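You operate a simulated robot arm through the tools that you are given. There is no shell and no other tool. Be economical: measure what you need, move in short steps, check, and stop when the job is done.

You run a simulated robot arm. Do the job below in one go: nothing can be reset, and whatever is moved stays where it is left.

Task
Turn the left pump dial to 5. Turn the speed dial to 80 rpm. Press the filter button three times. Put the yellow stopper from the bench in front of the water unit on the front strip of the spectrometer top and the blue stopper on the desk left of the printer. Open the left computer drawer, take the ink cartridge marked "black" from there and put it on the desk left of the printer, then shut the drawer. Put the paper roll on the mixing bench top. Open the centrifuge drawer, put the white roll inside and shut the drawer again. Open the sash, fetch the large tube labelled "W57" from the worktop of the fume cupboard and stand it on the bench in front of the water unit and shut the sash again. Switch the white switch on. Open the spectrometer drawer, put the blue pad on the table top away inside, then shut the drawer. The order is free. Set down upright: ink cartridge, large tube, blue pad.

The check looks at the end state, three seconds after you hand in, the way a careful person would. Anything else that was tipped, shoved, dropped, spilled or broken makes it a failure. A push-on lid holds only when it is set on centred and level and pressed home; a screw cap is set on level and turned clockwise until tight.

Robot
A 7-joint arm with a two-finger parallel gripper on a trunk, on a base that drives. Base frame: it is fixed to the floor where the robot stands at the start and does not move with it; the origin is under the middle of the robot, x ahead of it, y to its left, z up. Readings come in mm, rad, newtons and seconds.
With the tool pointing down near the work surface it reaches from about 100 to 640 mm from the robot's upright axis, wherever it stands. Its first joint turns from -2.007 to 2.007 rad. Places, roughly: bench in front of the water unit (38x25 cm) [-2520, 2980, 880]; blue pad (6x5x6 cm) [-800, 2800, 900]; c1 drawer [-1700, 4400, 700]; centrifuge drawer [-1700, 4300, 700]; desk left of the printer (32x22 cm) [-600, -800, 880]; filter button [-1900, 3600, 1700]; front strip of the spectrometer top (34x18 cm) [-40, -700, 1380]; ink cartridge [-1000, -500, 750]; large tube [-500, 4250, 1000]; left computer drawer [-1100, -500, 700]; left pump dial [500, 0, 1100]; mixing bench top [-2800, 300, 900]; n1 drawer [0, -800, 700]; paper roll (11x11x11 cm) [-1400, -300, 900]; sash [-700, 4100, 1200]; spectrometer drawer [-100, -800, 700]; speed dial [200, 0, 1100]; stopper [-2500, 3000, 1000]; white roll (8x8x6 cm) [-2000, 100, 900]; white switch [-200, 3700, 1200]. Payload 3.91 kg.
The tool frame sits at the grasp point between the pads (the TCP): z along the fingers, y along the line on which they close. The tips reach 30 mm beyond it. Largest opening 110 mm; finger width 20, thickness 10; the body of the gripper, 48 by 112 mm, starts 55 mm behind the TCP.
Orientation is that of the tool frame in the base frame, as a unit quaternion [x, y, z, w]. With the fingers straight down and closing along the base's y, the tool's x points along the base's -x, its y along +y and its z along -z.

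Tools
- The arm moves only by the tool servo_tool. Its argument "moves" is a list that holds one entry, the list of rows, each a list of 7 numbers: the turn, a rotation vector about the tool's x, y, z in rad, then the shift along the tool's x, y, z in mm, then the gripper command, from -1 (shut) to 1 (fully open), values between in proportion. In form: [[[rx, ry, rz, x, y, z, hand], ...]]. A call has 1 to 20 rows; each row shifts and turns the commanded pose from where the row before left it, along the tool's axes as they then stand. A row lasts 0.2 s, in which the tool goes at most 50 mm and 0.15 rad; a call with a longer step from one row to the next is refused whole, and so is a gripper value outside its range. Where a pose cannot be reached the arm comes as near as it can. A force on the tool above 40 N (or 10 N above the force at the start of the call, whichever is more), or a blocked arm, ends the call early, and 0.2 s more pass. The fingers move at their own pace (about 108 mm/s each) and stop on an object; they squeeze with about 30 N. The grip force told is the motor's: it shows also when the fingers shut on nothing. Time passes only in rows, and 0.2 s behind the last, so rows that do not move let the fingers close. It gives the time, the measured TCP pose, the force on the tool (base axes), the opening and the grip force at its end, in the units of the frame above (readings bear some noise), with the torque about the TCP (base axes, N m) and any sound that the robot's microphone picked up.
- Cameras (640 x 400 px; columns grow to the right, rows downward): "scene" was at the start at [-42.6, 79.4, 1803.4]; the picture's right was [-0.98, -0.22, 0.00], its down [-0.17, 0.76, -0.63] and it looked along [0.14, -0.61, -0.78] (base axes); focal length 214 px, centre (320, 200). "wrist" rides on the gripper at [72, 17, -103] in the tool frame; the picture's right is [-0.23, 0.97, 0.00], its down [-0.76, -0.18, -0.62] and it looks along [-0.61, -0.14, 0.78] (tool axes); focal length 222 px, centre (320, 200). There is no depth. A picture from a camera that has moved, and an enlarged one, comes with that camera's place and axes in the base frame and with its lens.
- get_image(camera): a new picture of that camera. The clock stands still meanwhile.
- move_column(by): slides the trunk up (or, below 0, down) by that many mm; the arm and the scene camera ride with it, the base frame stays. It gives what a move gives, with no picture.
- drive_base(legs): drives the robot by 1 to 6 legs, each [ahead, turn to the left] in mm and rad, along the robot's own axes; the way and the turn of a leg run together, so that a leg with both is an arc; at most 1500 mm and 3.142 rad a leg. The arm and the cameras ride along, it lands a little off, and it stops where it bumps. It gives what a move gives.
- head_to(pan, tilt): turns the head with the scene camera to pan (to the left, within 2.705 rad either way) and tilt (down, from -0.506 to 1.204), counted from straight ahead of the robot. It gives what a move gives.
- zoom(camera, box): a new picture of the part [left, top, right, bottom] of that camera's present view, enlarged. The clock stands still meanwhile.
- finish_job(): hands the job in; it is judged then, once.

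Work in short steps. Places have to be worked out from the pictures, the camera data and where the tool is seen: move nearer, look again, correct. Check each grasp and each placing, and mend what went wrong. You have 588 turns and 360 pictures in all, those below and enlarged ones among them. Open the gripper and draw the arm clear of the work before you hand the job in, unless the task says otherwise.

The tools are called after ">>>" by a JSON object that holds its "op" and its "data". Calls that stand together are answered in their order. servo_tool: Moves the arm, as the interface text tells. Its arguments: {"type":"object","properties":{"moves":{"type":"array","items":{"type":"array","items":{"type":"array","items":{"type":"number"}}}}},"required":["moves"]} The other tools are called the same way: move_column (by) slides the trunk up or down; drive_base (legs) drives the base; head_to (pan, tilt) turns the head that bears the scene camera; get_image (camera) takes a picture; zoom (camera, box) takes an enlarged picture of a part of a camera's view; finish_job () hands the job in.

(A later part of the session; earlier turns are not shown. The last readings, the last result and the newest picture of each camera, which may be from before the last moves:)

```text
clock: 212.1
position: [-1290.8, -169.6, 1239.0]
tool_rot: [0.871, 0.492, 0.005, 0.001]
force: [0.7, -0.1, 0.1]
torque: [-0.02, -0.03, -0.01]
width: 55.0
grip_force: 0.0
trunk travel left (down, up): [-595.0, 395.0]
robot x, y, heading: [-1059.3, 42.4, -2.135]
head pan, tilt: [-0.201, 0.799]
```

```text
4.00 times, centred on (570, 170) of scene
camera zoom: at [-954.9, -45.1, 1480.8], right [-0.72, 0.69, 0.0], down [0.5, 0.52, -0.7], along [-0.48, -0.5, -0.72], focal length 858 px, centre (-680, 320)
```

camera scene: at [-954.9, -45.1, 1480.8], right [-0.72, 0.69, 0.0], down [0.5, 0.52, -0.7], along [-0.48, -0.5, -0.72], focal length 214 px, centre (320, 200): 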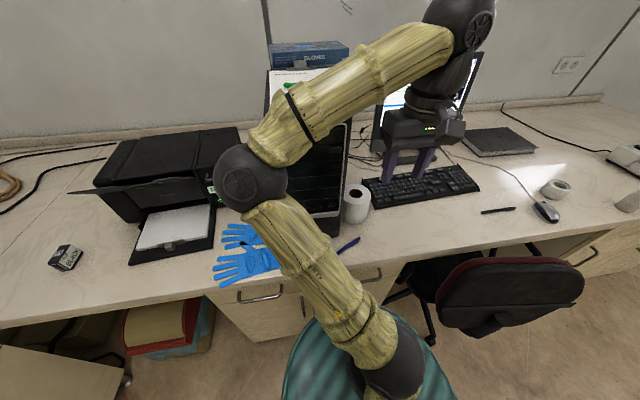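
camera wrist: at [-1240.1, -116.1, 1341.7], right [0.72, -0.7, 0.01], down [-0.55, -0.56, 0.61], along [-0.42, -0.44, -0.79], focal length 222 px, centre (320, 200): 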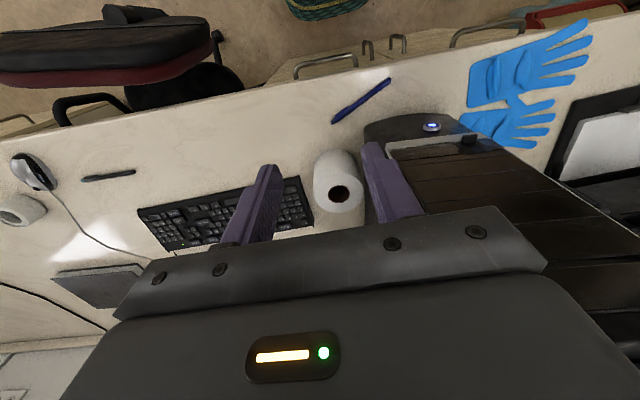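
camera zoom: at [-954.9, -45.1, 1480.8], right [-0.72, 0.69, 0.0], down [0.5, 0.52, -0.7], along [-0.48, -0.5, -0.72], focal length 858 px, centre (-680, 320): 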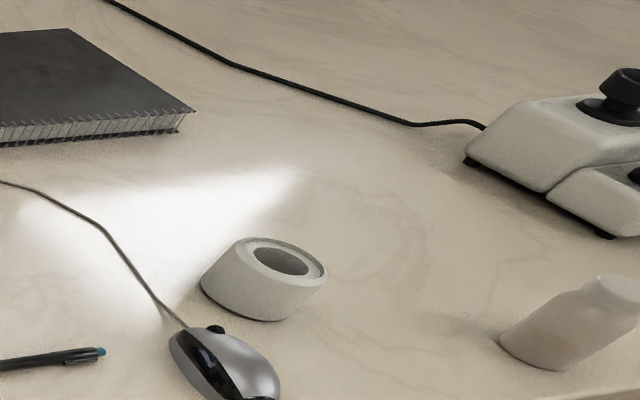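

Paper roll triangulated: centre (-1390,-328), top z 987, Ø≈95, standing ~26 mm from the PC. I'll grip it front/back with the tool leaning right, away from the PC. First shift the base ~100 mm right.

>>> {"op": "drive_base", "data": {"legs": [[-110, 0], [0, -0.7], [150, 0], [0, 0.7]]}}

>>> {"op": "servo_tool", "data": {"moves": [[[0, 0, -0.143, 0, 0, 0, 1], [0, 0, -0.143, 0, 0, 0, 1], [0, 0, -0.143, 0, 0, 0, 1], [0, 0, -0.143, 0, 0, 0, 1], [0, 0, -0.143, 0, 0, 0, 1], [0, 0, -0.143, 0, 0, 0, 1], [0, 0, -0.143, 0, 0, 0, 1], [0, 0, -0.143, 0, 0, 0, 1], [0, 0, -0.143, 0, 0, 0, 1], [0, 0, -0.143, 0, 0, 0, 1], [0, 0, -0.14, 0, 0, 0, 1]]]}}

>>> {"op": "get_image", "data": {"camera": "wrist"}}

>>> {"op": "get_image", "data": {"camera": "scene"}}

```text
clock: 219.8
position: [-1375.1, -124.2, 1239.1]
tool_rot: [0.866, 0.499, 0.005, 0.002]
force: [0.0, 0.1, 0.8]
torque: [-0.01, -0.01, -0.01]
width: 55.2
grip_force: 0.1
trunk travel left (down, up): [-595.0, 395.0]
robot x, y, heading: [-1148.1, 90.7, -2.117]
head pan, tilt: [-0.201, 0.799]
```

```text
clock: 222.2
position: [-1374.1, -125.3, 1237.7]
tool_rot: [0.261, 0.965, 0.003, 0.006]
force: [-0.4, -0.4, -0.4]
torque: [-0.03, -0.03, -0.01]
width: 109.8
grip_force: 0.0
trunk travel left (down, up): [-595.0, 395.0]
robot x, y, heading: [-1145.8, 89.8, -2.121]
head pan, tilt: [-0.201, 0.799]
```

```text
258 pictures are left
camera wrist: at [-1428.4, -74.9, 1340.4], right [0.69, 0.73, 0.01], down [0.56, -0.54, 0.63], along [0.46, -0.42, -0.78], focal length 222 px, centre (320, 200)
```

wrist: 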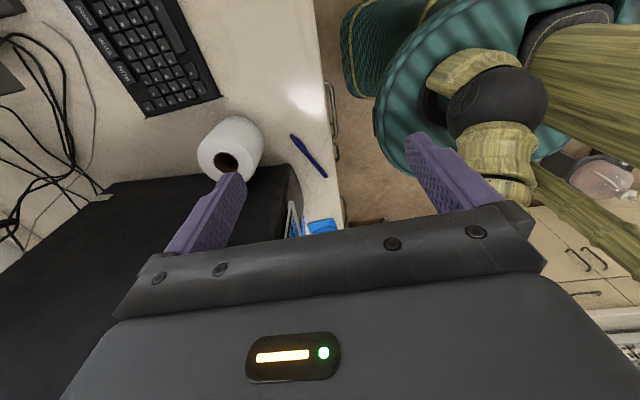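

```text
257 pictures are left
camera scene: at [-1039.0, 3.2, 1480.8], right [-0.73, 0.68, 0.0], down [0.49, 0.52, -0.7], along [-0.48, -0.51, -0.72], focal length 214 px, centre (320, 200)
```

scene: 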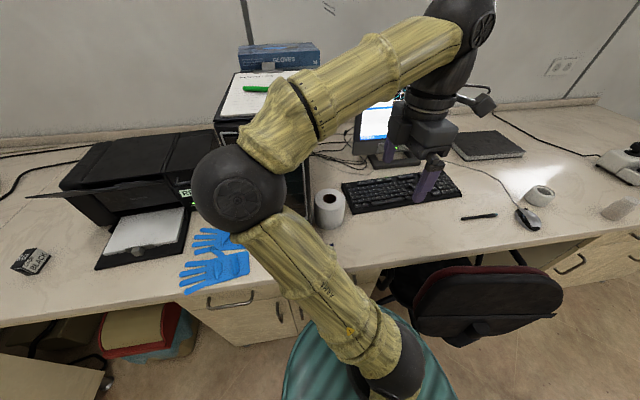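

I move to a pre-grasp above-right of the roll, leaning the tool 0.25 rad away from the PC.

>>> {"op": "servo_tool", "data": {"moves": [[[0, 0, 0, -14, -45, 0, 1], [0, 0, 0, -14, -46, 0, 1], [0, 0, 0, -14, -46, 0, 1], [0, 0, 0, -14, -46, 0, 1], [0, -0.125, 0, 0, 0, 40, 1], [0, -0.125, 0, 0, 0, 40, 1], [0, 0, 0, 0, 0, 0, 1]]]}}

>>> {"op": "get_image", "data": {"camera": "wrist"}}

>>> {"op": "get_image", "data": {"camera": "scene"}}

```text
clock: 223.8
position: [-1413.0, -313.9, 1157.1]
tool_rot: [0.261, 0.957, -0.029, 0.126]
force: [0.5, -0.2, 0.0]
torque: [0.05, 0.02, 0.02]
width: 109.8
grip_force: 0.0
trunk travel left (down, up): [-595.0, 395.0]
robot x, y, heading: [-1147.1, 90.0, -2.121]
head pan, tilt: [-0.201, 0.799]
```

```text
256 pictures are left
camera wrist: at [-1487.2, -251.6, 1237.4], right [0.68, 0.73, 0.07], down [0.4, -0.45, 0.8], along [0.61, -0.51, -0.6], focal length 222 px, centre (320, 200)
```

wrist: 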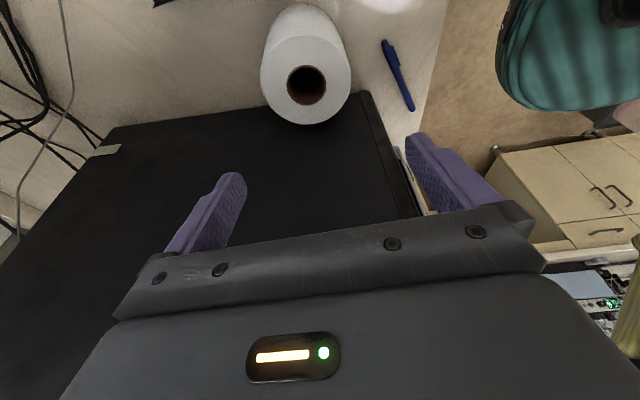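

```text
255 pictures are left
camera scene: at [-1039.1, 3.0, 1480.8], right [-0.73, 0.68, 0.0], down [0.49, 0.52, -0.7], along [-0.48, -0.51, -0.72], focal length 214 px, centre (320, 200)
```

scene: 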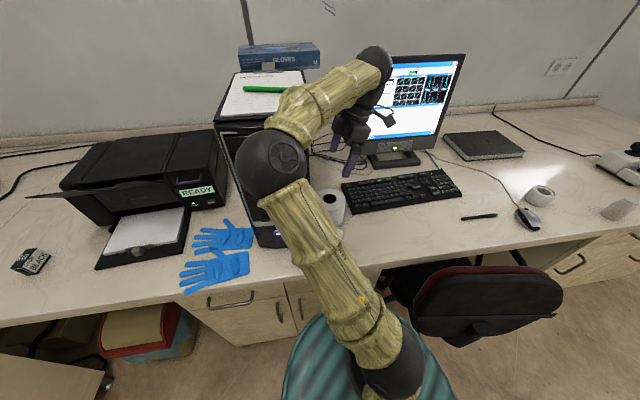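

The forearm/elbow is passing very close to the PC. I raise, drive back 110 mm for a straighter arm, and lean the tool more.

>>> {"op": "servo_tool", "data": {"moves": [[[0, 0, 0, 0, 0, -35, 1], [0, 0, 0, 0, 0, -35, 1]]]}}

>>> {"op": "drive_base", "data": {"legs": [[-110, 0]]}}

>>> {"op": "servo_tool", "data": {"moves": [[[0, -0.1, 0, 10, -30, 0, 1], [0, -0.1, 0, 10, -30, 0, 1], [0, 0, 0, 10, -30, 0, 1], [0, 0, 0, 0, -20, 0, 1], [0, 0, 0, 0, 0, 0, 1]]]}}

>>> {"op": "get_image", "data": {"camera": "wrist"}}

>>> {"op": "get_image", "data": {"camera": "scene"}}

```text
clock: 224.4
position: [-1429.5, -305.0, 1226.2]
tool_rot: [0.26, 0.957, -0.031, 0.127]
force: [-0.1, 1.7, -0.1]
torque: [0.03, 0.0, -0.01]
width: 110.0
grip_force: 0.1
trunk travel left (down, up): [-595.0, 395.0]
robot x, y, heading: [-1146.3, 91.4, -2.125]
head pan, tilt: [-0.201, 0.799]
```

```text
clock: 225.7
position: [-1371.9, -213.6, 1226.1]
tool_rot: [0.261, 0.957, -0.03, 0.126]
force: [0.4, 0.8, -0.4]
torque: [-0.02, 0.02, 0.01]
width: 110.0
grip_force: 0.1
trunk travel left (down, up): [-595.0, 395.0]
robot x, y, heading: [-1085.3, 183.7, -2.119]
head pan, tilt: [-0.201, 0.799]
```

```text
clock: 226.9
position: [-1451.7, -293.5, 1214.5]
tool_rot: [0.257, 0.939, -0.056, 0.22]
force: [-0.6, -0.1, 0.4]
torque: [0.0, 0.0, 0.03]
width: 109.7
grip_force: 0.0
trunk travel left (down, up): [-595.0, 395.0]
robot x, y, heading: [-1086.8, 183.1, -2.126]
head pan, tilt: [-0.201, 0.799]
```

```text
254 pictures are left
camera wrist: at [-1538.7, -222.9, 1274.5], right [0.67, 0.74, 0.11], down [0.26, -0.37, 0.89], along [0.7, -0.57, -0.43], focal length 222 px, centre (320, 200)
```

wrist: 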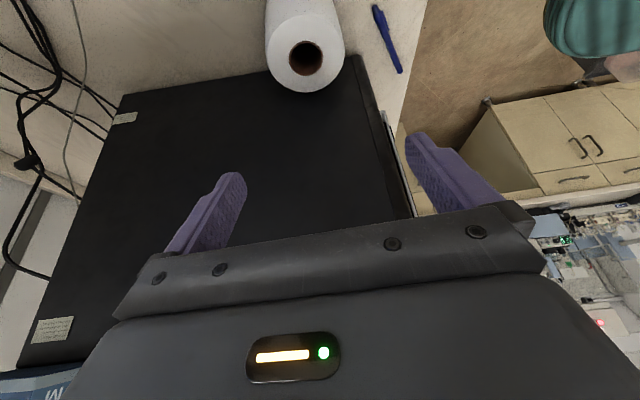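

```text
253 pictures are left
camera scene: at [-982.3, 95.5, 1480.9], right [-0.73, 0.68, 0.0], down [0.49, 0.52, -0.7], along [-0.48, -0.51, -0.72], focal length 214 px, centre (320, 200)
```

scene: 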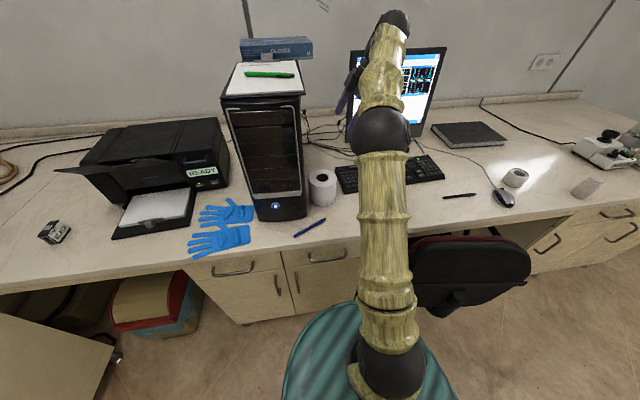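

The arm is now well clear of the PC. I align and descend along the leaning axis partway, then check.

>>> {"op": "servo_tool", "data": {"moves": [[[0, 0, 0, 29, -1.5, 0, 1], [0, 0, 0, 29, -1.5, 0, 1], [0, 0, 0, 0, 0, 45, 1], [0, 0, 0, 0, 0, 45, 1], [0, 0, 0, 0, 0, 45, 1], [0, 0, 0, 0, 0, 25, 1], [0, 0, 0, 0, 0, 0, 1]]]}}

>>> {"op": "get_image", "data": {"camera": "wrist"}}

>>> {"op": "get_image", "data": {"camera": "scene"}}

```text
clock: 228.5
position: [-1437.5, -303.4, 1042.8]
tool_rot: [0.257, 0.939, -0.055, 0.22]
force: [-0.1, 1.4, -0.1]
torque: [0.02, 0.01, -0.01]
width: 110.1
grip_force: 0.0
trunk travel left (down, up): [-595.0, 395.0]
robot x, y, heading: [-1090.1, 181.0, -2.122]
head pan, tilt: [-0.201, 0.799]
```

```text
252 pictures are left
camera wrist: at [-1523.0, -233.6, 1103.4], right [0.67, 0.74, 0.11], down [0.26, -0.37, 0.89], along [0.7, -0.57, -0.43], focal length 222 px, centre (320, 200)
```

wrist: 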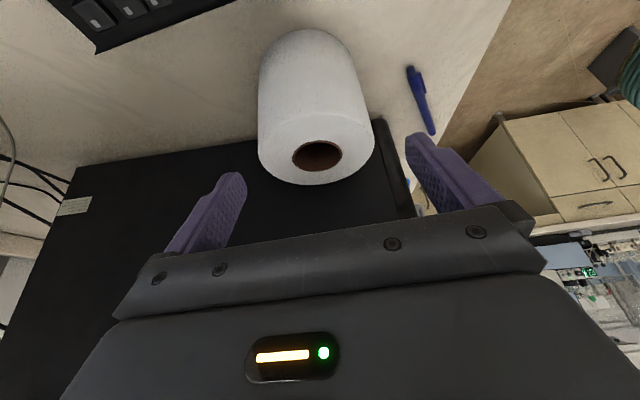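

```text
251 pictures are left
camera scene: at [-982.6, 95.5, 1480.9], right [-0.73, 0.68, 0.0], down [0.49, 0.52, -0.7], along [-0.48, -0.51, -0.72], focal length 214 px, centre (320, 200)
```

scene: 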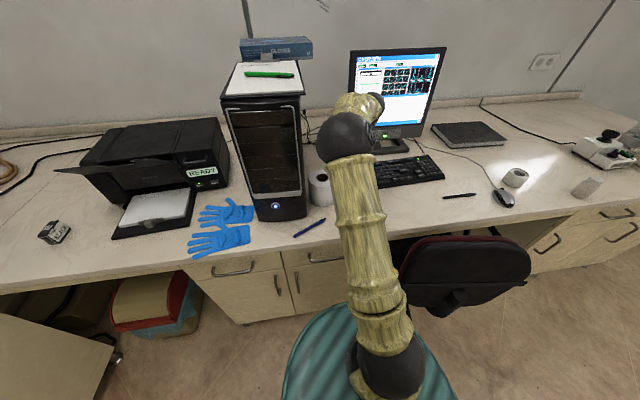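

Roll is ~102 mm across, so only ~4 mm clearance each side; I centre by −2.9 mm in y and descend slowly.

>>> {"op": "servo_tool", "data": {"moves": [[[0, 0, 0, 0.6, -2.9, 0, 1], [0, 0, 0, 0, 0, 20, 1], [0, 0, 0, 0, 0, 10, 1], [0, 0, 0, 0, 0, 10, 1], [0, 0, 0, 0, 0, 10, 1], [0, 0, 0, 0, 0, 0, 1]]]}}

>>> {"op": "get_image", "data": {"camera": "wrist"}}

```text
clock: 229.9
position: [-1419.8, -317.2, 1000.1]
tool_rot: [0.257, 0.939, -0.055, 0.221]
force: [0.8, 0.0, -0.2]
torque: [-0.04, -0.01, 0.0]
width: 109.9
grip_force: 0.0
trunk travel left (down, up): [-595.0, 395.0]
robot x, y, heading: [-1090.6, 178.1, -2.121]
head pan, tilt: [-0.201, 0.799]
```

```text
250 pictures are left
camera wrist: at [-1506.0, -246.7, 1059.4], right [0.67, 0.74, 0.11], down [0.26, -0.37, 0.89], along [0.7, -0.57, -0.43], focal length 222 px, centre (320, 200)
```

wrist: 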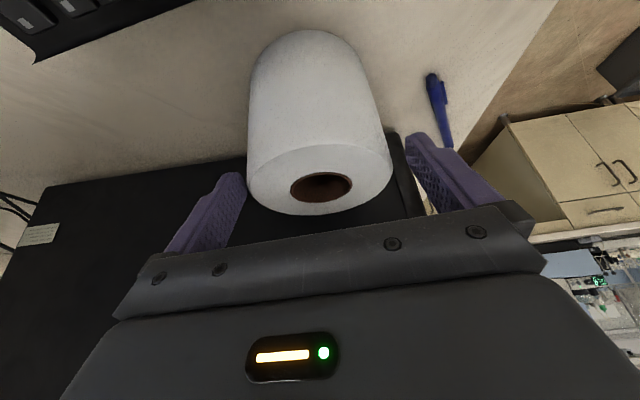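

Centred. Continue down slowly.

>>> {"op": "servo_tool", "data": {"moves": [[[0, 0, 0, 0, 0, 8, 1], [0, 0, 0, 0, 0, 8, 1], [0, 0, 0, 0, 0, 8, 1], [0, 0, 0, 0, 0, 8, 1], [0, 0, 0, 0, 0, 8, 1], [0, 0, 0, 0, 0, 8, 1], [0, 0, 0, 0, 0, 0, 1]]]}}

>>> {"op": "get_image", "data": {"camera": "wrist"}}

```text
clock: 231.5
position: [-1400.7, -328.2, 956.5]
tool_rot: [0.257, 0.939, -0.056, 0.221]
force: [-0.6, 0.3, -0.5]
torque: [0.0, -0.03, -0.02]
width: 109.9
grip_force: 0.0
trunk travel left (down, up): [-595.0, 395.0]
robot x, y, heading: [-1090.5, 185.3, -2.125]
head pan, tilt: [-0.201, 0.799]
```

```text
249 pictures are left
camera wrist: at [-1487.1, -257.3, 1016.4], right [0.67, 0.74, 0.11], down [0.26, -0.37, 0.89], along [0.7, -0.57, -0.43], focal length 222 px, centre (320, 200)
```

wrist: 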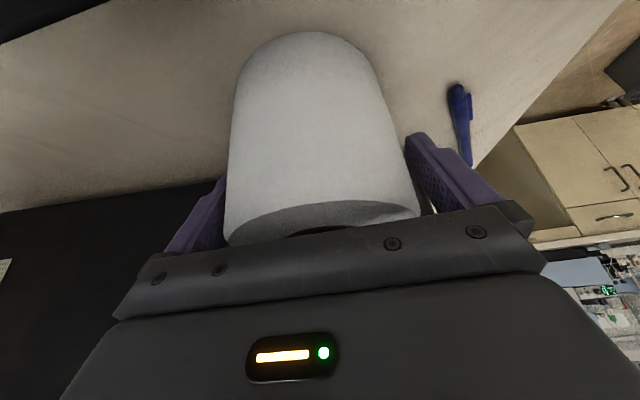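

Fingers straddle the roll with no contact. Close.

>>> {"op": "servo_tool", "data": {"moves": [[[0, 0, 0, 0, 0, 3, 1], [0, 0, 0, 0, 0, 0, 0.6], [0, 0, 0, 0, 0, 0, 0.6], [0, 0, 0, 0, 0, 0, 0.2], [0, 0, 0, 0, 0, 0, 0.2]]]}}

```text
clock: 232.7
position: [-1401.1, -329.0, 954.0]
tool_rot: [0.256, 0.939, -0.055, 0.221]
force: [-0.7, -0.6, 3.5]
torque: [-0.2, 0.23, -0.02]
width: 102.9
grip_force: 30.1
trunk travel left (down, up): [-595.0, 395.0]
robot x, y, heading: [-1087.3, 185.4, -2.126]
head pan, tilt: [-0.201, 0.799]
```

Roll gripped (103 mm). Lift straight up.

>>> {"op": "servo_tool", "data": {"moves": [[[0, 0, 0, -4.4, 0, -9, 0], [0, 0, 0, -13, 0, -27, 0], [0, 0, 0, -17, 0, -35, 0], [0, 0, 0, -17, 0, -35, 0], [0, 0, 0, -17, 0, -35, 0], [0, 0, 0, -17, 0, -35, 0], [0, 0, 0, 0, 0, 0, 0]]]}}

>>> {"op": "get_image", "data": {"camera": "scene"}}

```text
clock: 234.3
position: [-1401.3, -329.5, 1150.4]
tool_rot: [0.256, 0.94, -0.055, 0.221]
force: [0.0, -0.2, -2.0]
torque: [0.0, 0.01, 0.02]
width: 103.1
grip_force: 29.7
trunk travel left (down, up): [-595.0, 395.0]
robot x, y, heading: [-1089.7, 186.4, -2.123]
head pan, tilt: [-0.201, 0.799]
```

```text
248 pictures are left
camera scene: at [-982.5, 95.3, 1480.8], right [-0.73, 0.68, 0.0], down [0.49, 0.52, -0.7], along [-0.48, -0.51, -0.72], focal length 214 px, centre (320, 200)
```

scene: 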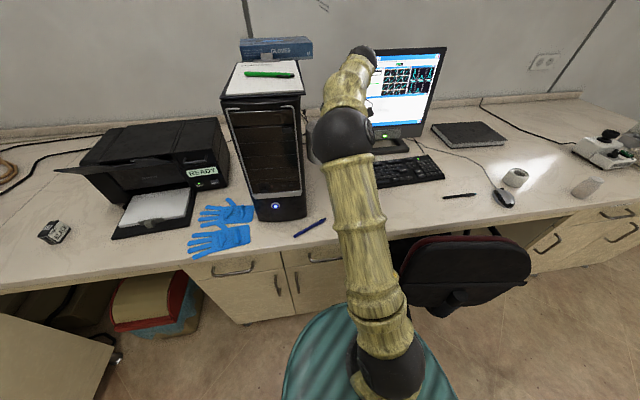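

I retract the roll toward me, back off, and drive along the desk to the mixing bench area.

>>> {"op": "servo_tool", "data": {"moves": [[[0, 0.1, 0, 0, 40, 0, 0], [0, 0.1, 0, 0, 40, 0, 0], [0, 0.1, 0, 0, 40, 0, 0], [0, 0.1, 0, 0, 40, 0, 0], [0, 0.05, 0, 0, 0, 0, 0]]]}}

>>> {"op": "drive_base", "data": {"legs": [[-330, 0], [0, -1.57], [1000, 0]]}}

>>> {"op": "head_to", "data": {"pan": 0.5, "tilt": 0.6}}

>>> {"op": "get_image", "data": {"camera": "scene"}}

```text
clock: 235.5
position: [-1320.1, -188.6, 1150.4]
tool_rot: [0.262, 0.965, 0.004, 0.006]
force: [0.0, 0.5, -1.4]
torque: [-0.04, -0.03, -0.01]
width: 103.0
grip_force: 29.8
trunk travel left (down, up): [-595.0, 395.0]
robot x, y, heading: [-1089.1, 182.9, -2.125]
head pan, tilt: [-0.201, 0.799]
```

```text
clock: 249.2
position: [-2150.6, 1224.9, 1151.5]
tool_rot: [0.868, 0.496, -0.001, 0.007]
force: [-0.5, -0.2, -0.6]
torque: [-0.02, 0.0, 0.0]
width: 102.9
grip_force: 29.9
trunk travel left (down, up): [-595.0, 395.0]
robot x, y, heading: [-1772.2, 992.2, 2.589]
head pan, tilt: [-0.201, 0.799]
```

```text
clock: 250.3
position: [-2149.7, 1224.9, 1151.2]
tool_rot: [0.868, 0.496, -0.002, 0.005]
force: [0.0, 0.8, 0.1]
torque: [0.0, 0.0, -0.01]
width: 102.9
grip_force: 29.9
trunk travel left (down, up): [-595.0, 395.0]
robot x, y, heading: [-1776.5, 994.6, 2.591]
head pan, tilt: [0.499, 0.6]
```

```text
247 pictures are left
camera scene: at [-1892.9, 837.7, 1497.7], right [0.05, 1.0, 0.0], down [0.56, -0.03, -0.82], along [-0.82, 0.04, -0.57], focal length 214 px, centre (320, 200)
```

scene: 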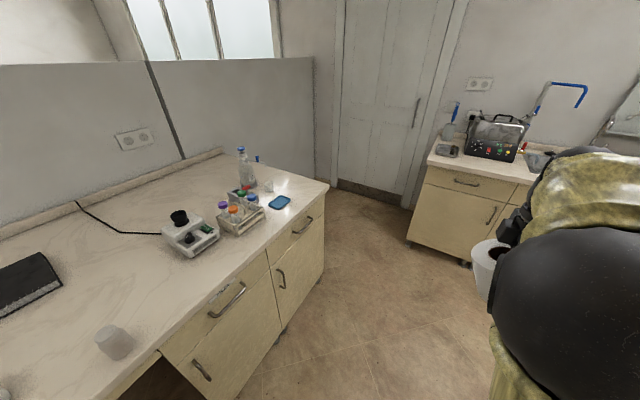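

The mixing bench is the end section with the vortex mixer (n≈-2056…-2954). I'll place the roll left of the mixer at ≈(-2333,353). Drive to face it.

>>> {"op": "drive_base", "data": {"legs": [[0, 1.18], [344, 0], [0, 0.385]]}}

>>> {"op": "head_to", "data": {"pan": 0.0, "tilt": 0.8}}

>>> {"op": "get_image", "data": {"camera": "scene"}}

>>> {"op": "get_image", "data": {"camera": "wrist"}}

```text
clock: 258.7
position: [-2288.3, 415.0, 1151.5]
tool_rot: [0.265, 0.964, 0.004, 0.005]
force: [0.2, 0.5, -1.1]
torque: [-0.01, 0.0, 0.01]
width: 102.7
grip_force: 29.9
trunk travel left (down, up): [-595.0, 395.0]
robot x, y, heading: [-2059.0, 786.0, -2.122]
head pan, tilt: [0.499, 0.6]
```

```text
clock: 259.6
position: [-2289.6, 414.5, 1151.0]
tool_rot: [0.264, 0.964, 0.003, 0.006]
force: [-0.1, -0.2, -1.9]
torque: [0.01, 0.0, -0.01]
width: 102.9
grip_force: 29.8
trunk travel left (down, up): [-595.0, 395.0]
robot x, y, heading: [-2061.6, 785.8, -2.126]
head pan, tilt: [0.0, 0.799]
```

```text
246 pictures are left
camera scene: at [-1937.3, 690.6, 1480.9], right [-0.85, 0.52, 0.0], down [0.38, 0.61, -0.7], along [-0.37, -0.59, -0.72], focal length 214 px, centre (320, 200)
```

scene: 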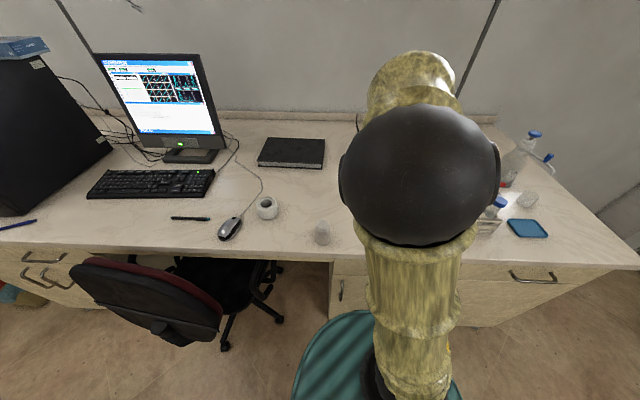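

```text
245 pictures are left
camera wrist: at [-2342.7, 465.9, 1253.0], right [0.69, 0.72, 0.01], down [0.56, -0.54, 0.63], along [0.46, -0.43, -0.78], focal length 222 px, centre (320, 200)
```

wrist: 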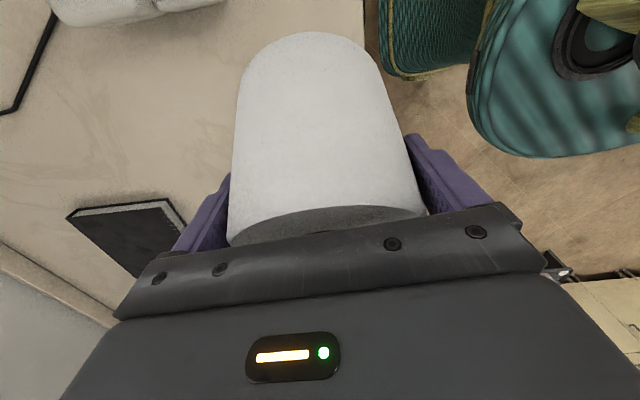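

I position over the free spot (slightly left, away from the mixer), re-lean so the roll is upright, and lower to just above the top.

>>> {"op": "servo_tool", "data": {"moves": [[[0, -0.113, 0, -13, -22, 0, 0], [0, -0.113, 0, -13, -22, 0, 0], [0, -0.113, 0, 0, 0, 0, 0], [0, -0.113, 0, 0, 0, 0, 0], [0, 0, 0, 17, 0, 35, 0], [0, 0, 0, 17, 0, 35, 0], [0, 0, 0, 17, 0, 35, 0], [0, 0, 0, 17, 0, 35, 0], [0, 0, 0, 0, 0, 0, 0]]]}}

>>> {"op": "get_image", "data": {"camera": "wrist"}}

>>> {"op": "get_image", "data": {"camera": "scene"}}

```text
clock: 261.6
position: [-2287.2, 364.6, 994.6]
tool_rot: [0.258, 0.939, -0.056, 0.221]
force: [-1.0, 0.3, -0.2]
torque: [0.0, 0.0, -0.01]
width: 102.8
grip_force: 29.8
trunk travel left (down, up): [-595.0, 395.0]
robot x, y, heading: [-2057.6, 790.5, -2.116]
head pan, tilt: [0.0, 0.799]
```

```text
244 pictures are left
camera wrist: at [-2373.1, 435.5, 1055.5], right [0.67, 0.73, 0.11], down [0.25, -0.37, 0.9], along [0.7, -0.57, -0.43], focal length 222 px, centre (320, 200)
```

wrist: 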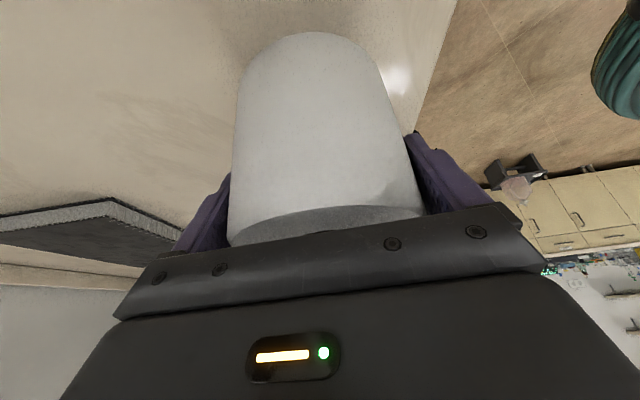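

```text
243 pictures are left
camera scene: at [-1937.4, 690.5, 1480.9], right [-0.85, 0.52, 0.0], down [0.38, 0.61, -0.7], along [-0.37, -0.59, -0.72], focal length 214 px, centre (320, 200)
```

scene: 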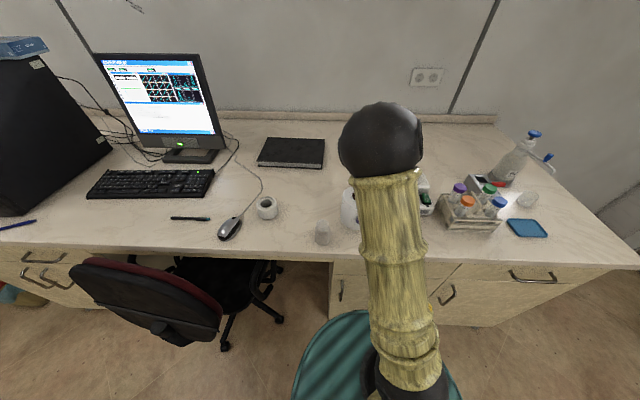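

Good placement. Lower the last ~40 mm until contact.

>>> {"op": "servo_tool", "data": {"moves": [[[0, 0, 0, 6.6, 0, 13.4, 0], [0, 0, 0, 6.6, 0, 13.4, 0], [0, 0, 0, 2.2, 0, 4.5, 0], [0, 0, 0, 1.3, 0, 2.7, 0], [0, 0, 0, 0, 0, 0, 0]]]}}

```text
clock: 262.8
position: [-2287.5, 363.7, 959.0]
tool_rot: [0.257, 0.939, -0.055, 0.221]
force: [0.9, 0.0, -2.0]
torque: [0.01, 0.0, 0.01]
width: 102.8
grip_force: 30.1
trunk travel left (down, up): [-595.0, 395.0]
robot x, y, heading: [-2056.8, 787.7, -2.121]
head pan, tilt: [0.0, 0.799]
```

>>> {"op": "servo_tool", "data": {"moves": [[[0, 0, 0, 1.3, 0, 2.7, 0], [0, 0, 0, 1.3, 0, 2.7, 0], [0, 0, 0, 0, 0, 0, 0]]]}}

```text
clock: 263.6
position: [-2286.5, 364.8, 954.7]
tool_rot: [0.256, 0.939, -0.057, 0.222]
force: [0.6, -0.3, 17.2]
torque: [-0.71, 0.56, 0.03]
width: 102.9
grip_force: 29.9
trunk travel left (down, up): [-595.0, 395.0]
robot x, y, heading: [-2054.6, 790.0, -2.123]
head pan, tilt: [0.0, 0.799]
```

Contact. Release and withdraw along the tool axis.

>>> {"op": "servo_tool", "data": {"moves": [[[0, 0, 0, -0.3, 0, -0.7, 0.95], [0, 0, 0, 0, 0, 0, 1], [0, 0, 0, 0, 0, 0, 1], [0, 0, 0, 0, 0, -10, 1], [0, 0, 0, 0, 0, -25, 1], [0, 0, 0, 0, 0, -40, 1], [0, 0, 0, 0, 0, -40, 1], [0, 0, 0, 0, 0, -40, 1]]]}}

>>> {"op": "get_image", "data": {"camera": "wrist"}}

>>> {"op": "get_image", "data": {"camera": "scene"}}

```text
clock: 265.4
position: [-2347.1, 398.0, 1094.5]
tool_rot: [0.258, 0.939, -0.056, 0.221]
force: [-0.8, -0.1, 0.6]
torque: [0.01, -0.01, 0.0]
width: 110.0
grip_force: 0.1
trunk travel left (down, up): [-595.0, 395.0]
robot x, y, heading: [-2056.6, 789.6, -2.121]
head pan, tilt: [0.0, 0.799]
```

```text
242 pictures are left
camera wrist: at [-2433.0, 469.2, 1152.8], right [0.67, 0.73, 0.11], down [0.25, -0.37, 0.9], along [0.7, -0.57, -0.43], focal length 222 px, centre (320, 200)
```

wrist: 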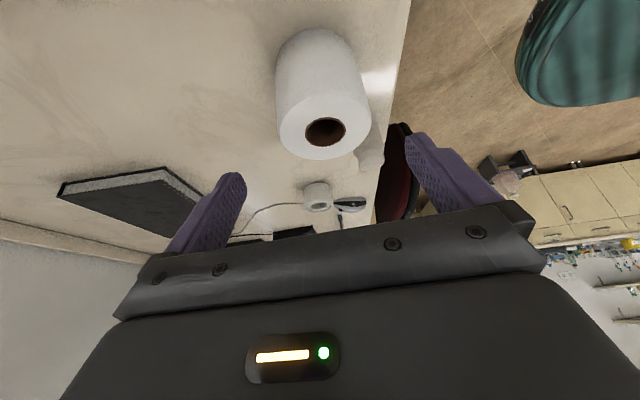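

```text
241 pictures are left
camera scene: at [-1937.4, 691.0, 1480.9], right [-0.85, 0.52, 0.0], down [0.38, 0.61, -0.7], along [-0.37, -0.59, -0.72], focal length 214 px, centre (320, 200)
```

scene: 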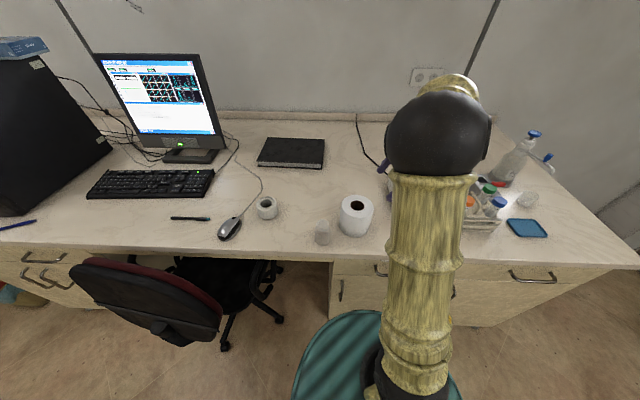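

Paper roll stands on the mixing bench. Next the white roll at ≈(-2044,167). I retract, unlean and shift the base ~130 mm left.

>>> {"op": "servo_tool", "data": {"moves": [[[0, 0.113, 0, 0, 30, -40, 1], [0, 0.113, 0, 0, 30, -40, 1], [0, 0.113, 0, 0, 30, 0, 1], [0, 0.113, 0, 0, 30, 0, 1]]]}}

>>> {"op": "drive_base", "data": {"legs": [[-190, 0], [0, 0.6], [230, 0], [0, -0.6]]}}

>>> {"op": "get_image", "data": {"camera": "wrist"}}

>>> {"op": "get_image", "data": {"camera": "scene"}}

```text
clock: 266.4
position: [-2301.7, 499.9, 1157.6]
tool_rot: [0.237, 0.971, 0.018, 0.012]
force: [3.5, -0.7, 3.9]
torque: [-0.05, 0.3, 0.02]
width: 110.2
grip_force: 0.1
trunk travel left (down, up): [-595.0, 395.0]
robot x, y, heading: [-2056.2, 788.5, -2.121]
head pan, tilt: [0.0, 0.799]
```

```text
clock: 274.3
position: [-2201.0, 449.8, 1164.9]
tool_rot: [0.263, 0.965, 0.004, 0.006]
force: [-0.5, 0.1, -0.4]
torque: [0.0, -0.01, 0.03]
width: 110.0
grip_force: 0.0
trunk travel left (down, up): [-595.0, 395.0]
robot x, y, heading: [-1944.1, 720.4, -2.125]
head pan, tilt: [0.0, 0.799]
```

```text
240 pictures are left
camera wrist: at [-2255.6, 500.6, 1268.4], right [0.69, 0.72, 0.01], down [0.56, -0.54, 0.63], along [0.46, -0.43, -0.78], focal length 222 px, centre (320, 200)
```

wrist: 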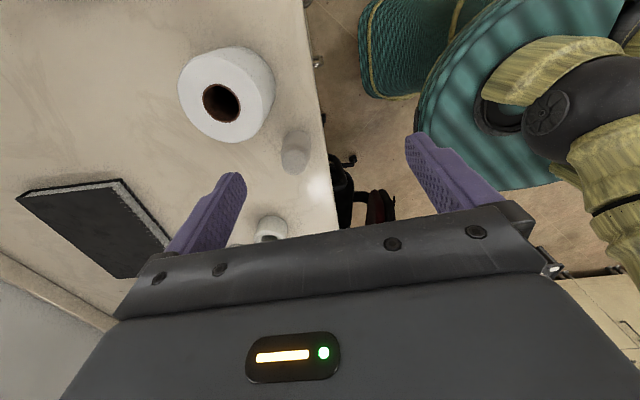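

```text
239 pictures are left
camera scene: at [-1826.0, 623.8, 1480.9], right [-0.85, 0.52, 0.0], down [0.38, 0.61, -0.7], along [-0.37, -0.59, -0.72], focal length 214 px, centre (320, 200)
```

scene: 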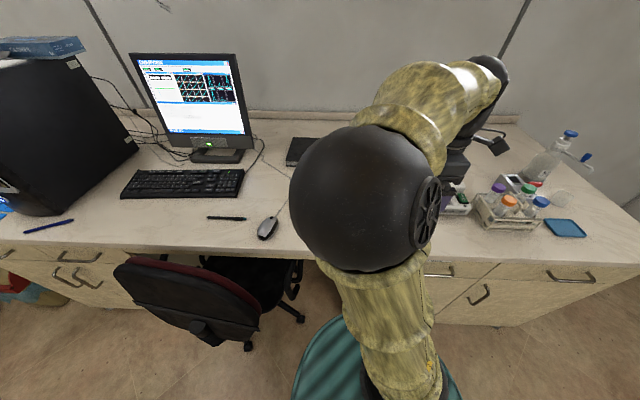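

I move the tool left-forward to hover above the white roll.

>>> {"op": "servo_tool", "data": {"moves": [[[0, 0, 0, -40, -24, 0, 0.9], [0, 0, 0, -40, -24, 0, 0.9], [0, 0, 0, -40, -24, 0, 0.9], [0, 0, 0, -40, -24, 0, 0.9], [0, 0, 0, -40, -24, 0, 0.9], [0, 0, 0, -40, -24, 0, 0.9], [0, 0, 0, 0, 0, 0, 0.9]]]}}

>>> {"op": "get_image", "data": {"camera": "wrist"}}

>>> {"op": "get_image", "data": {"camera": "scene"}}

```text
clock: 275.9
position: [-2069.0, 204.0, 1167.4]
tool_rot: [0.263, 0.965, 0.004, 0.005]
force: [-0.5, 0.4, 0.1]
torque: [0.01, 0.01, -0.01]
width: 104.4
grip_force: 0.0
trunk travel left (down, up): [-595.0, 395.0]
robot x, y, heading: [-1946.2, 719.4, -2.123]
head pan, tilt: [0.0, 0.799]
```

```text
238 pictures are left
camera wrist: at [-2122.9, 254.8, 1269.1], right [0.69, 0.72, 0.01], down [0.56, -0.54, 0.63], along [0.46, -0.43, -0.78], focal length 222 px, centre (320, 200)
```

wrist: 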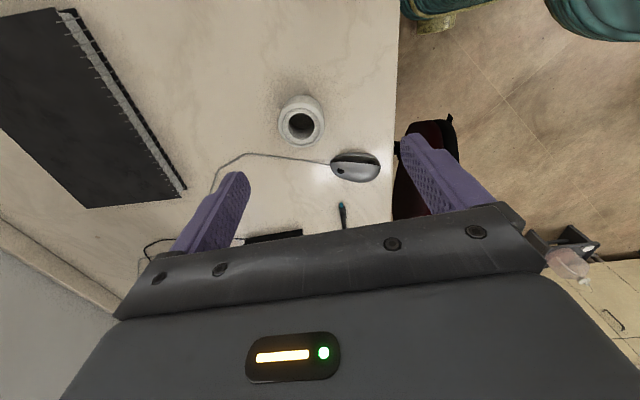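

```text
237 pictures are left
camera scene: at [-1826.0, 623.7, 1480.9], right [-0.85, 0.52, 0.0], down [0.38, 0.61, -0.7], along [-0.37, -0.59, -0.72], focal length 214 px, centre (320, 200)
```

scene: 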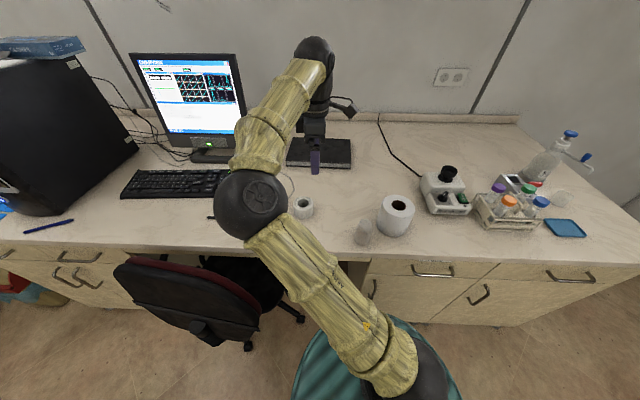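

White roll centre ≈(-2051,149). Align and descend partway.

>>> {"op": "servo_tool", "data": {"moves": [[[0, 0, 0, -22, -19, 0, 0.9], [0, 0, 0, -21, -19, 0, 0.9], [0, 0, 0, 0, 0, 40, 0.9], [0, 0, 0, 0, 0, 40, 0.9], [0, 0, 0, 0, 0, 40, 0.9], [0, 0, 0, 0, 0, 0, 0.9]]]}}

>>> {"op": "get_image", "data": {"camera": "wrist"}}

```text
clock: 277.3
position: [-2048.2, 149.0, 1046.8]
tool_rot: [0.263, 0.965, 0.002, 0.005]
force: [0.1, -0.9, -0.1]
torque: [0.01, 0.01, -0.02]
width: 104.4
grip_force: 0.0
trunk travel left (down, up): [-595.0, 395.0]
robot x, y, heading: [-1946.8, 718.6, -2.122]
head pan, tilt: [0.0, 0.799]
```

```text
236 pictures are left
camera wrist: at [-2101.5, 200.6, 1149.5], right [0.69, 0.72, 0.01], down [0.56, -0.54, 0.63], along [0.46, -0.43, -0.78], focal length 222 px, centre (320, 200)
```

wrist: 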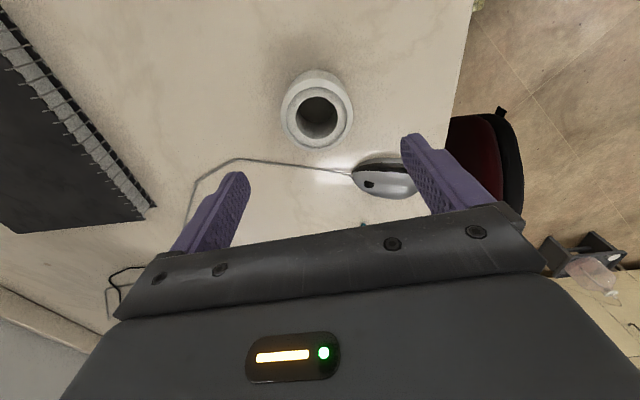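

Roll is centred; its top is low (~915). I descend further with care.

>>> {"op": "servo_tool", "data": {"moves": [[[0, 0, 0, 0, 0, 40, 0.9], [0, 0, 0, 0, 0, 40, 0.9], [0, 0, 0, 0, 0, 25, 0.9], [0, 0, 0, 0, 0, 0, 0.9]]]}}

>>> {"op": "get_image", "data": {"camera": "wrist"}}

```text
clock: 278.3
position: [-2047.2, 151.1, 942.3]
tool_rot: [0.263, 0.965, 0.005, 0.005]
force: [-0.6, -0.3, -0.4]
torque: [0.07, 0.03, 0.02]
width: 104.4
grip_force: 0.1
trunk travel left (down, up): [-595.0, 395.0]
robot x, y, heading: [-1947.5, 720.6, -2.121]
head pan, tilt: [0.0, 0.799]
```

```text
235 pictures are left
camera wrist: at [-2100.3, 201.3, 1045.0], right [0.69, 0.72, 0.01], down [0.56, -0.54, 0.63], along [0.46, -0.43, -0.78], focal length 222 px, centre (320, 200)
```

wrist: 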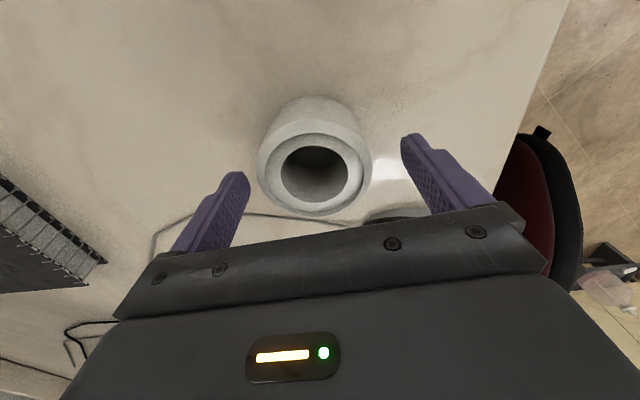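

Fine correction, descend 17 mm and grasp.

>>> {"op": "servo_tool", "data": {"moves": [[[0, 0, 0, -4, -4, 0, 0.9], [0, 0, 0, 0, 0, 9, 0.9], [0, 0, 0, 0, 0, 8, 0.9], [0, 0, 0, 0, 0, 0, 0.3], [0, 0, 0, 0, 0, 0, 0.1], [0, 0, 0, 0, 0, 0, 0.1], [0, 0, 0, 0, 0, 0, 0.1]]]}}

>>> {"op": "get_image", "data": {"camera": "wrist"}}

```text
clock: 279.9
position: [-2044.6, 144.8, 925.7]
tool_rot: [0.263, 0.965, 0.003, 0.006]
force: [0.7, -1.1, 2.3]
torque: [-0.11, 0.03, 0.07]
width: 71.0
grip_force: 30.1
trunk travel left (down, up): [-595.0, 395.0]
robot x, y, heading: [-1947.0, 718.7, -2.121]
head pan, tilt: [0.0, 0.799]
```

```text
234 pictures are left
camera wrist: at [-2099.1, 195.4, 1027.9], right [0.69, 0.72, 0.01], down [0.56, -0.54, 0.63], along [0.46, -0.43, -0.78], focal length 222 px, centre (320, 200)
```

wrist: 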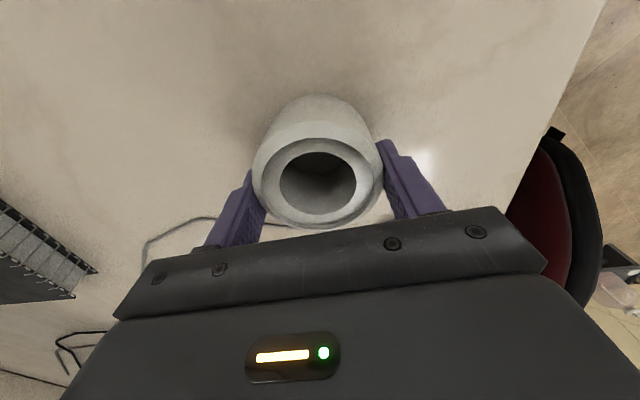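

White roll gripped (71 mm). I lift, retract, back off and drive toward the centrifuge corner.

>>> {"op": "servo_tool", "data": {"moves": [[[0, 0, 0, 0, 0, -20, 0], [0, 0, 0, 0, 0, -40, 0], [0, 0, 0, 0, 0, -40, 0], [0, 0, 0, 0, 0, -40, 0], [0, 0, 0, 0, 0, -40, 0], [0, 0, 0, 30, 40, -20, 0], [0, 0, 0, 30, 40, 0, 0], [0, 0, 0, 30, 40, 0, 0], [0, 0, 0, 30, 40, 0, 0]]]}}

>>> {"op": "drive_base", "data": {"legs": [[-300, 0], [0, -2.614], [1400, 0], [350, 0]]}}

>>> {"op": "head_to", "data": {"pan": 0.0, "tilt": 0.4}}

>>> {"op": "get_image", "data": {"camera": "scene"}}

```text
refused: row 6 steps farther than a row can; nothing moved
```

```text
clock: 301.1
position: [-1950.1, 3273.3, 925.8]
tool_rot: [1.0, -0.003, -0.004, 0.006]
force: [0.1, -0.2, -0.2]
torque: [-0.01, -0.01, 0.01]
width: 70.4
grip_force: 29.2
trunk travel left (down, up): [-595.0, 395.0]
robot x, y, heading: [-1743.7, 2726.2, 1.547]
head pan, tilt: [0.0, 0.799]
```

```text
clock: 302.0
position: [-1949.0, 3273.2, 926.1]
tool_rot: [1.0, -0.003, -0.004, 0.005]
force: [-0.1, 1.0, -0.1]
torque: [0.02, -0.01, 0.01]
width: 70.6
grip_force: 29.7
trunk travel left (down, up): [-595.0, 395.0]
robot x, y, heading: [-1748.7, 2722.7, 1.544]
head pan, tilt: [0.0, 0.4]
```

```text
233 pictures are left
camera scene: at [-1897.8, 2761.7, 1515.9], right [1.0, -0.03, 0.0], down [-0.01, -0.39, -0.92], along [0.02, 0.92, -0.39], focal length 214 px, centre (320, 200)
```

scene: 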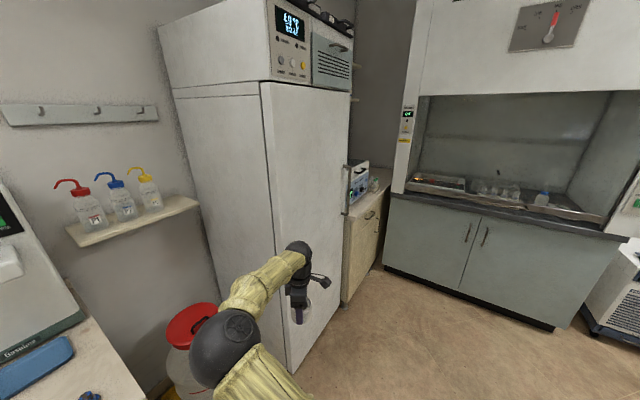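

The lift was refused but the base drove with the roll just above desk level; it's still held. I now lift and retract properly.

>>> {"op": "servo_tool", "data": {"moves": [[[0, 0, 0, 0, 0, -40, 0], [0, 0, 0, 0, 0, -40, 0], [0, 0, 0, 0, 0, -40, 0], [0, 0, 0, 0, 0, -40, 0], [0, 0, 0, 0, 0, -40, 0], [0, 0, 0, 25, 35, 0, 0], [0, 0, 0, 25, 35, 0, 0], [0, 0, 0, 25, 35, 0, 0], [0, 0, 0, 25, 35, 0, 0]]]}}

>>> {"op": "drive_base", "data": {"legs": [[0, -0.585], [1250, 0], [0, 1.618]]}}

>>> {"op": "head_to", "data": {"pan": -0.2, "tilt": 0.6}}

>>> {"op": "get_image", "data": {"camera": "scene"}}

```text
clock: 304.0
position: [-1848.9, 3133.8, 1126.4]
tool_rot: [1.0, -0.002, -0.004, 0.003]
force: [0.3, 0.0, -0.9]
torque: [0.02, -0.01, -0.01]
width: 70.2
grip_force: 30.5
trunk travel left (down, up): [-595.0, 395.0]
robot x, y, heading: [-1747.6, 2722.6, 1.542]
head pan, tilt: [0.0, 0.4]
```

```text
clock: 313.4
position: [-891.7, 4135.2, 1126.2]
tool_rot: [0.956, -0.292, -0.007, 0.006]
force: [-7.2, -8.2, 3.1]
torque: [0.92, -0.99, -0.12]
width: 70.4
grip_force: 30.0
trunk travel left (down, up): [-595.0, 395.0]
robot x, y, heading: [-1029.0, 3738.8, 0.962]
head pan, tilt: [0.0, 0.4]
stopped in leg 2: the robot was blocked; the commanded pose is now the measured one
```

```text
clock: 314.1
position: [-892.2, 4136.0, 1126.2]
tool_rot: [0.956, -0.292, -0.008, 0.006]
force: [-8.7, -8.3, 2.2]
torque: [1.08, -1.01, -0.2]
width: 70.2
grip_force: 30.0
trunk travel left (down, up): [-595.0, 395.0]
robot x, y, heading: [-1028.0, 3736.1, 0.958]
head pan, tilt: [-0.201, 0.6]
```

```text
232 pictures are left
camera scene: at [-1127.4, 3838.3, 1497.8], right [0.69, -0.72, 0.0], down [-0.41, -0.39, -0.83], along [0.6, 0.57, -0.56], focal length 214 px, centre (320, 200)
```

scene: 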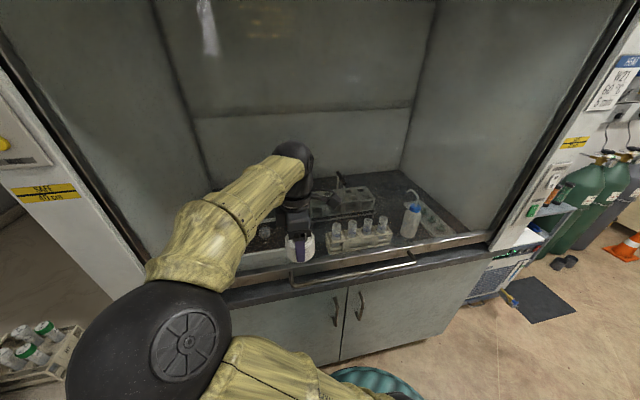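

The roll bumped the fume cupboard's sash pane. I back straight off and check.

>>> {"op": "drive_base", "data": {"legs": [[-350, 0]]}}

>>> {"op": "head_to", "data": {"pan": 0.1, "tilt": 0.5}}

>>> {"op": "get_image", "data": {"camera": "scene"}}

>>> {"op": "get_image", "data": {"camera": "wrist"}}

```text
clock: 316.7
position: [-1091.4, 3851.1, 1126.0]
tool_rot: [0.956, -0.292, -0.008, 0.007]
force: [0.3, -0.4, -1.1]
torque: [0.01, -0.04, 0.01]
width: 70.3
grip_force: 29.9
trunk travel left (down, up): [-595.0, 395.0]
robot x, y, heading: [-1229.6, 3452.0, 0.958]
head pan, tilt: [-0.201, 0.6]
```

```text
clock: 317.5
position: [-1091.2, 3851.2, 1125.6]
tool_rot: [0.957, -0.291, -0.007, 0.007]
force: [0.5, 0.5, -1.6]
torque: [0.02, 0.0, 0.03]
width: 70.6
grip_force: 30.1
trunk travel left (down, up): [-595.0, 395.0]
robot x, y, heading: [-1229.4, 3455.0, 0.962]
head pan, tilt: [0.099, 0.499]
```

```text
231 pictures are left
camera scene: at [-1345.4, 3572.1, 1506.8], right [0.87, -0.49, 0.0], down [-0.23, -0.42, -0.88], along [0.43, 0.77, -0.48], focal length 214 px, centre (320, 200)
```

scene: 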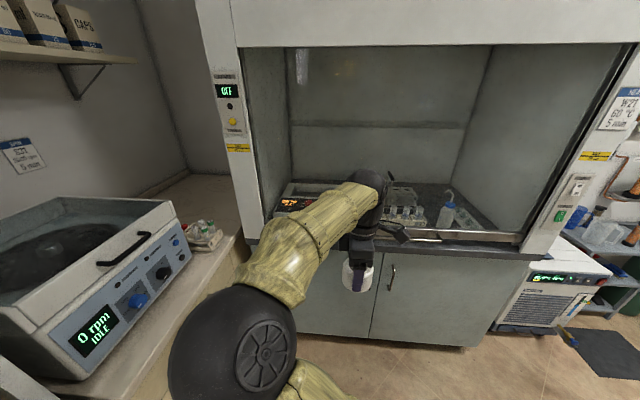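

```text
230 pictures are left
camera wrist: at [-1037.5, 3798.1, 1227.5], right [-0.73, -0.68, 0.02], down [-0.52, 0.58, 0.63], along [-0.44, 0.45, -0.78], focal length 222 px, centre (320, 200)
```

wrist: 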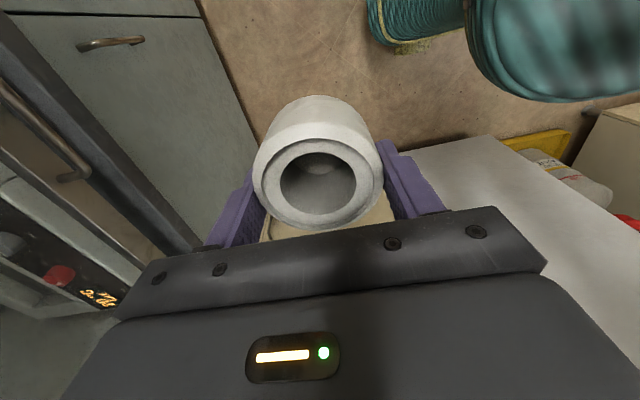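

Nothing displaced; the sash is down. I look left at the centrifuge cabinet.

>>> {"op": "head_to", "data": {"pan": 0.9, "tilt": 0.75}}

>>> {"op": "get_image", "data": {"camera": "scene"}}

```text
clock: 318.6
position: [-1091.2, 3851.5, 1126.0]
tool_rot: [0.956, -0.292, -0.009, 0.007]
force: [0.5, -0.4, -2.1]
torque: [0.0, -0.02, 0.01]
width: 70.7
grip_force: 29.9
trunk travel left (down, up): [-595.0, 395.0]
robot x, y, heading: [-1233.2, 3450.7, 0.96]
head pan, tilt: [0.901, 0.75]
```

```text
229 pictures are left
camera scene: at [-1413.6, 3572.1, 1484.9], right [0.96, 0.29, 0.0], down [0.2, -0.65, -0.73], along [-0.21, 0.7, -0.68], focal length 214 px, centre (320, 200)
```

scene: 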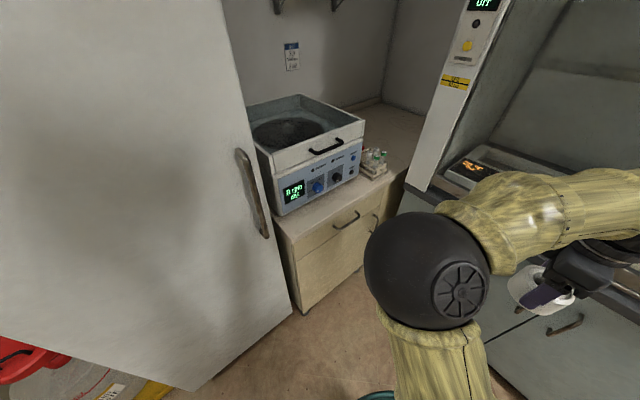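

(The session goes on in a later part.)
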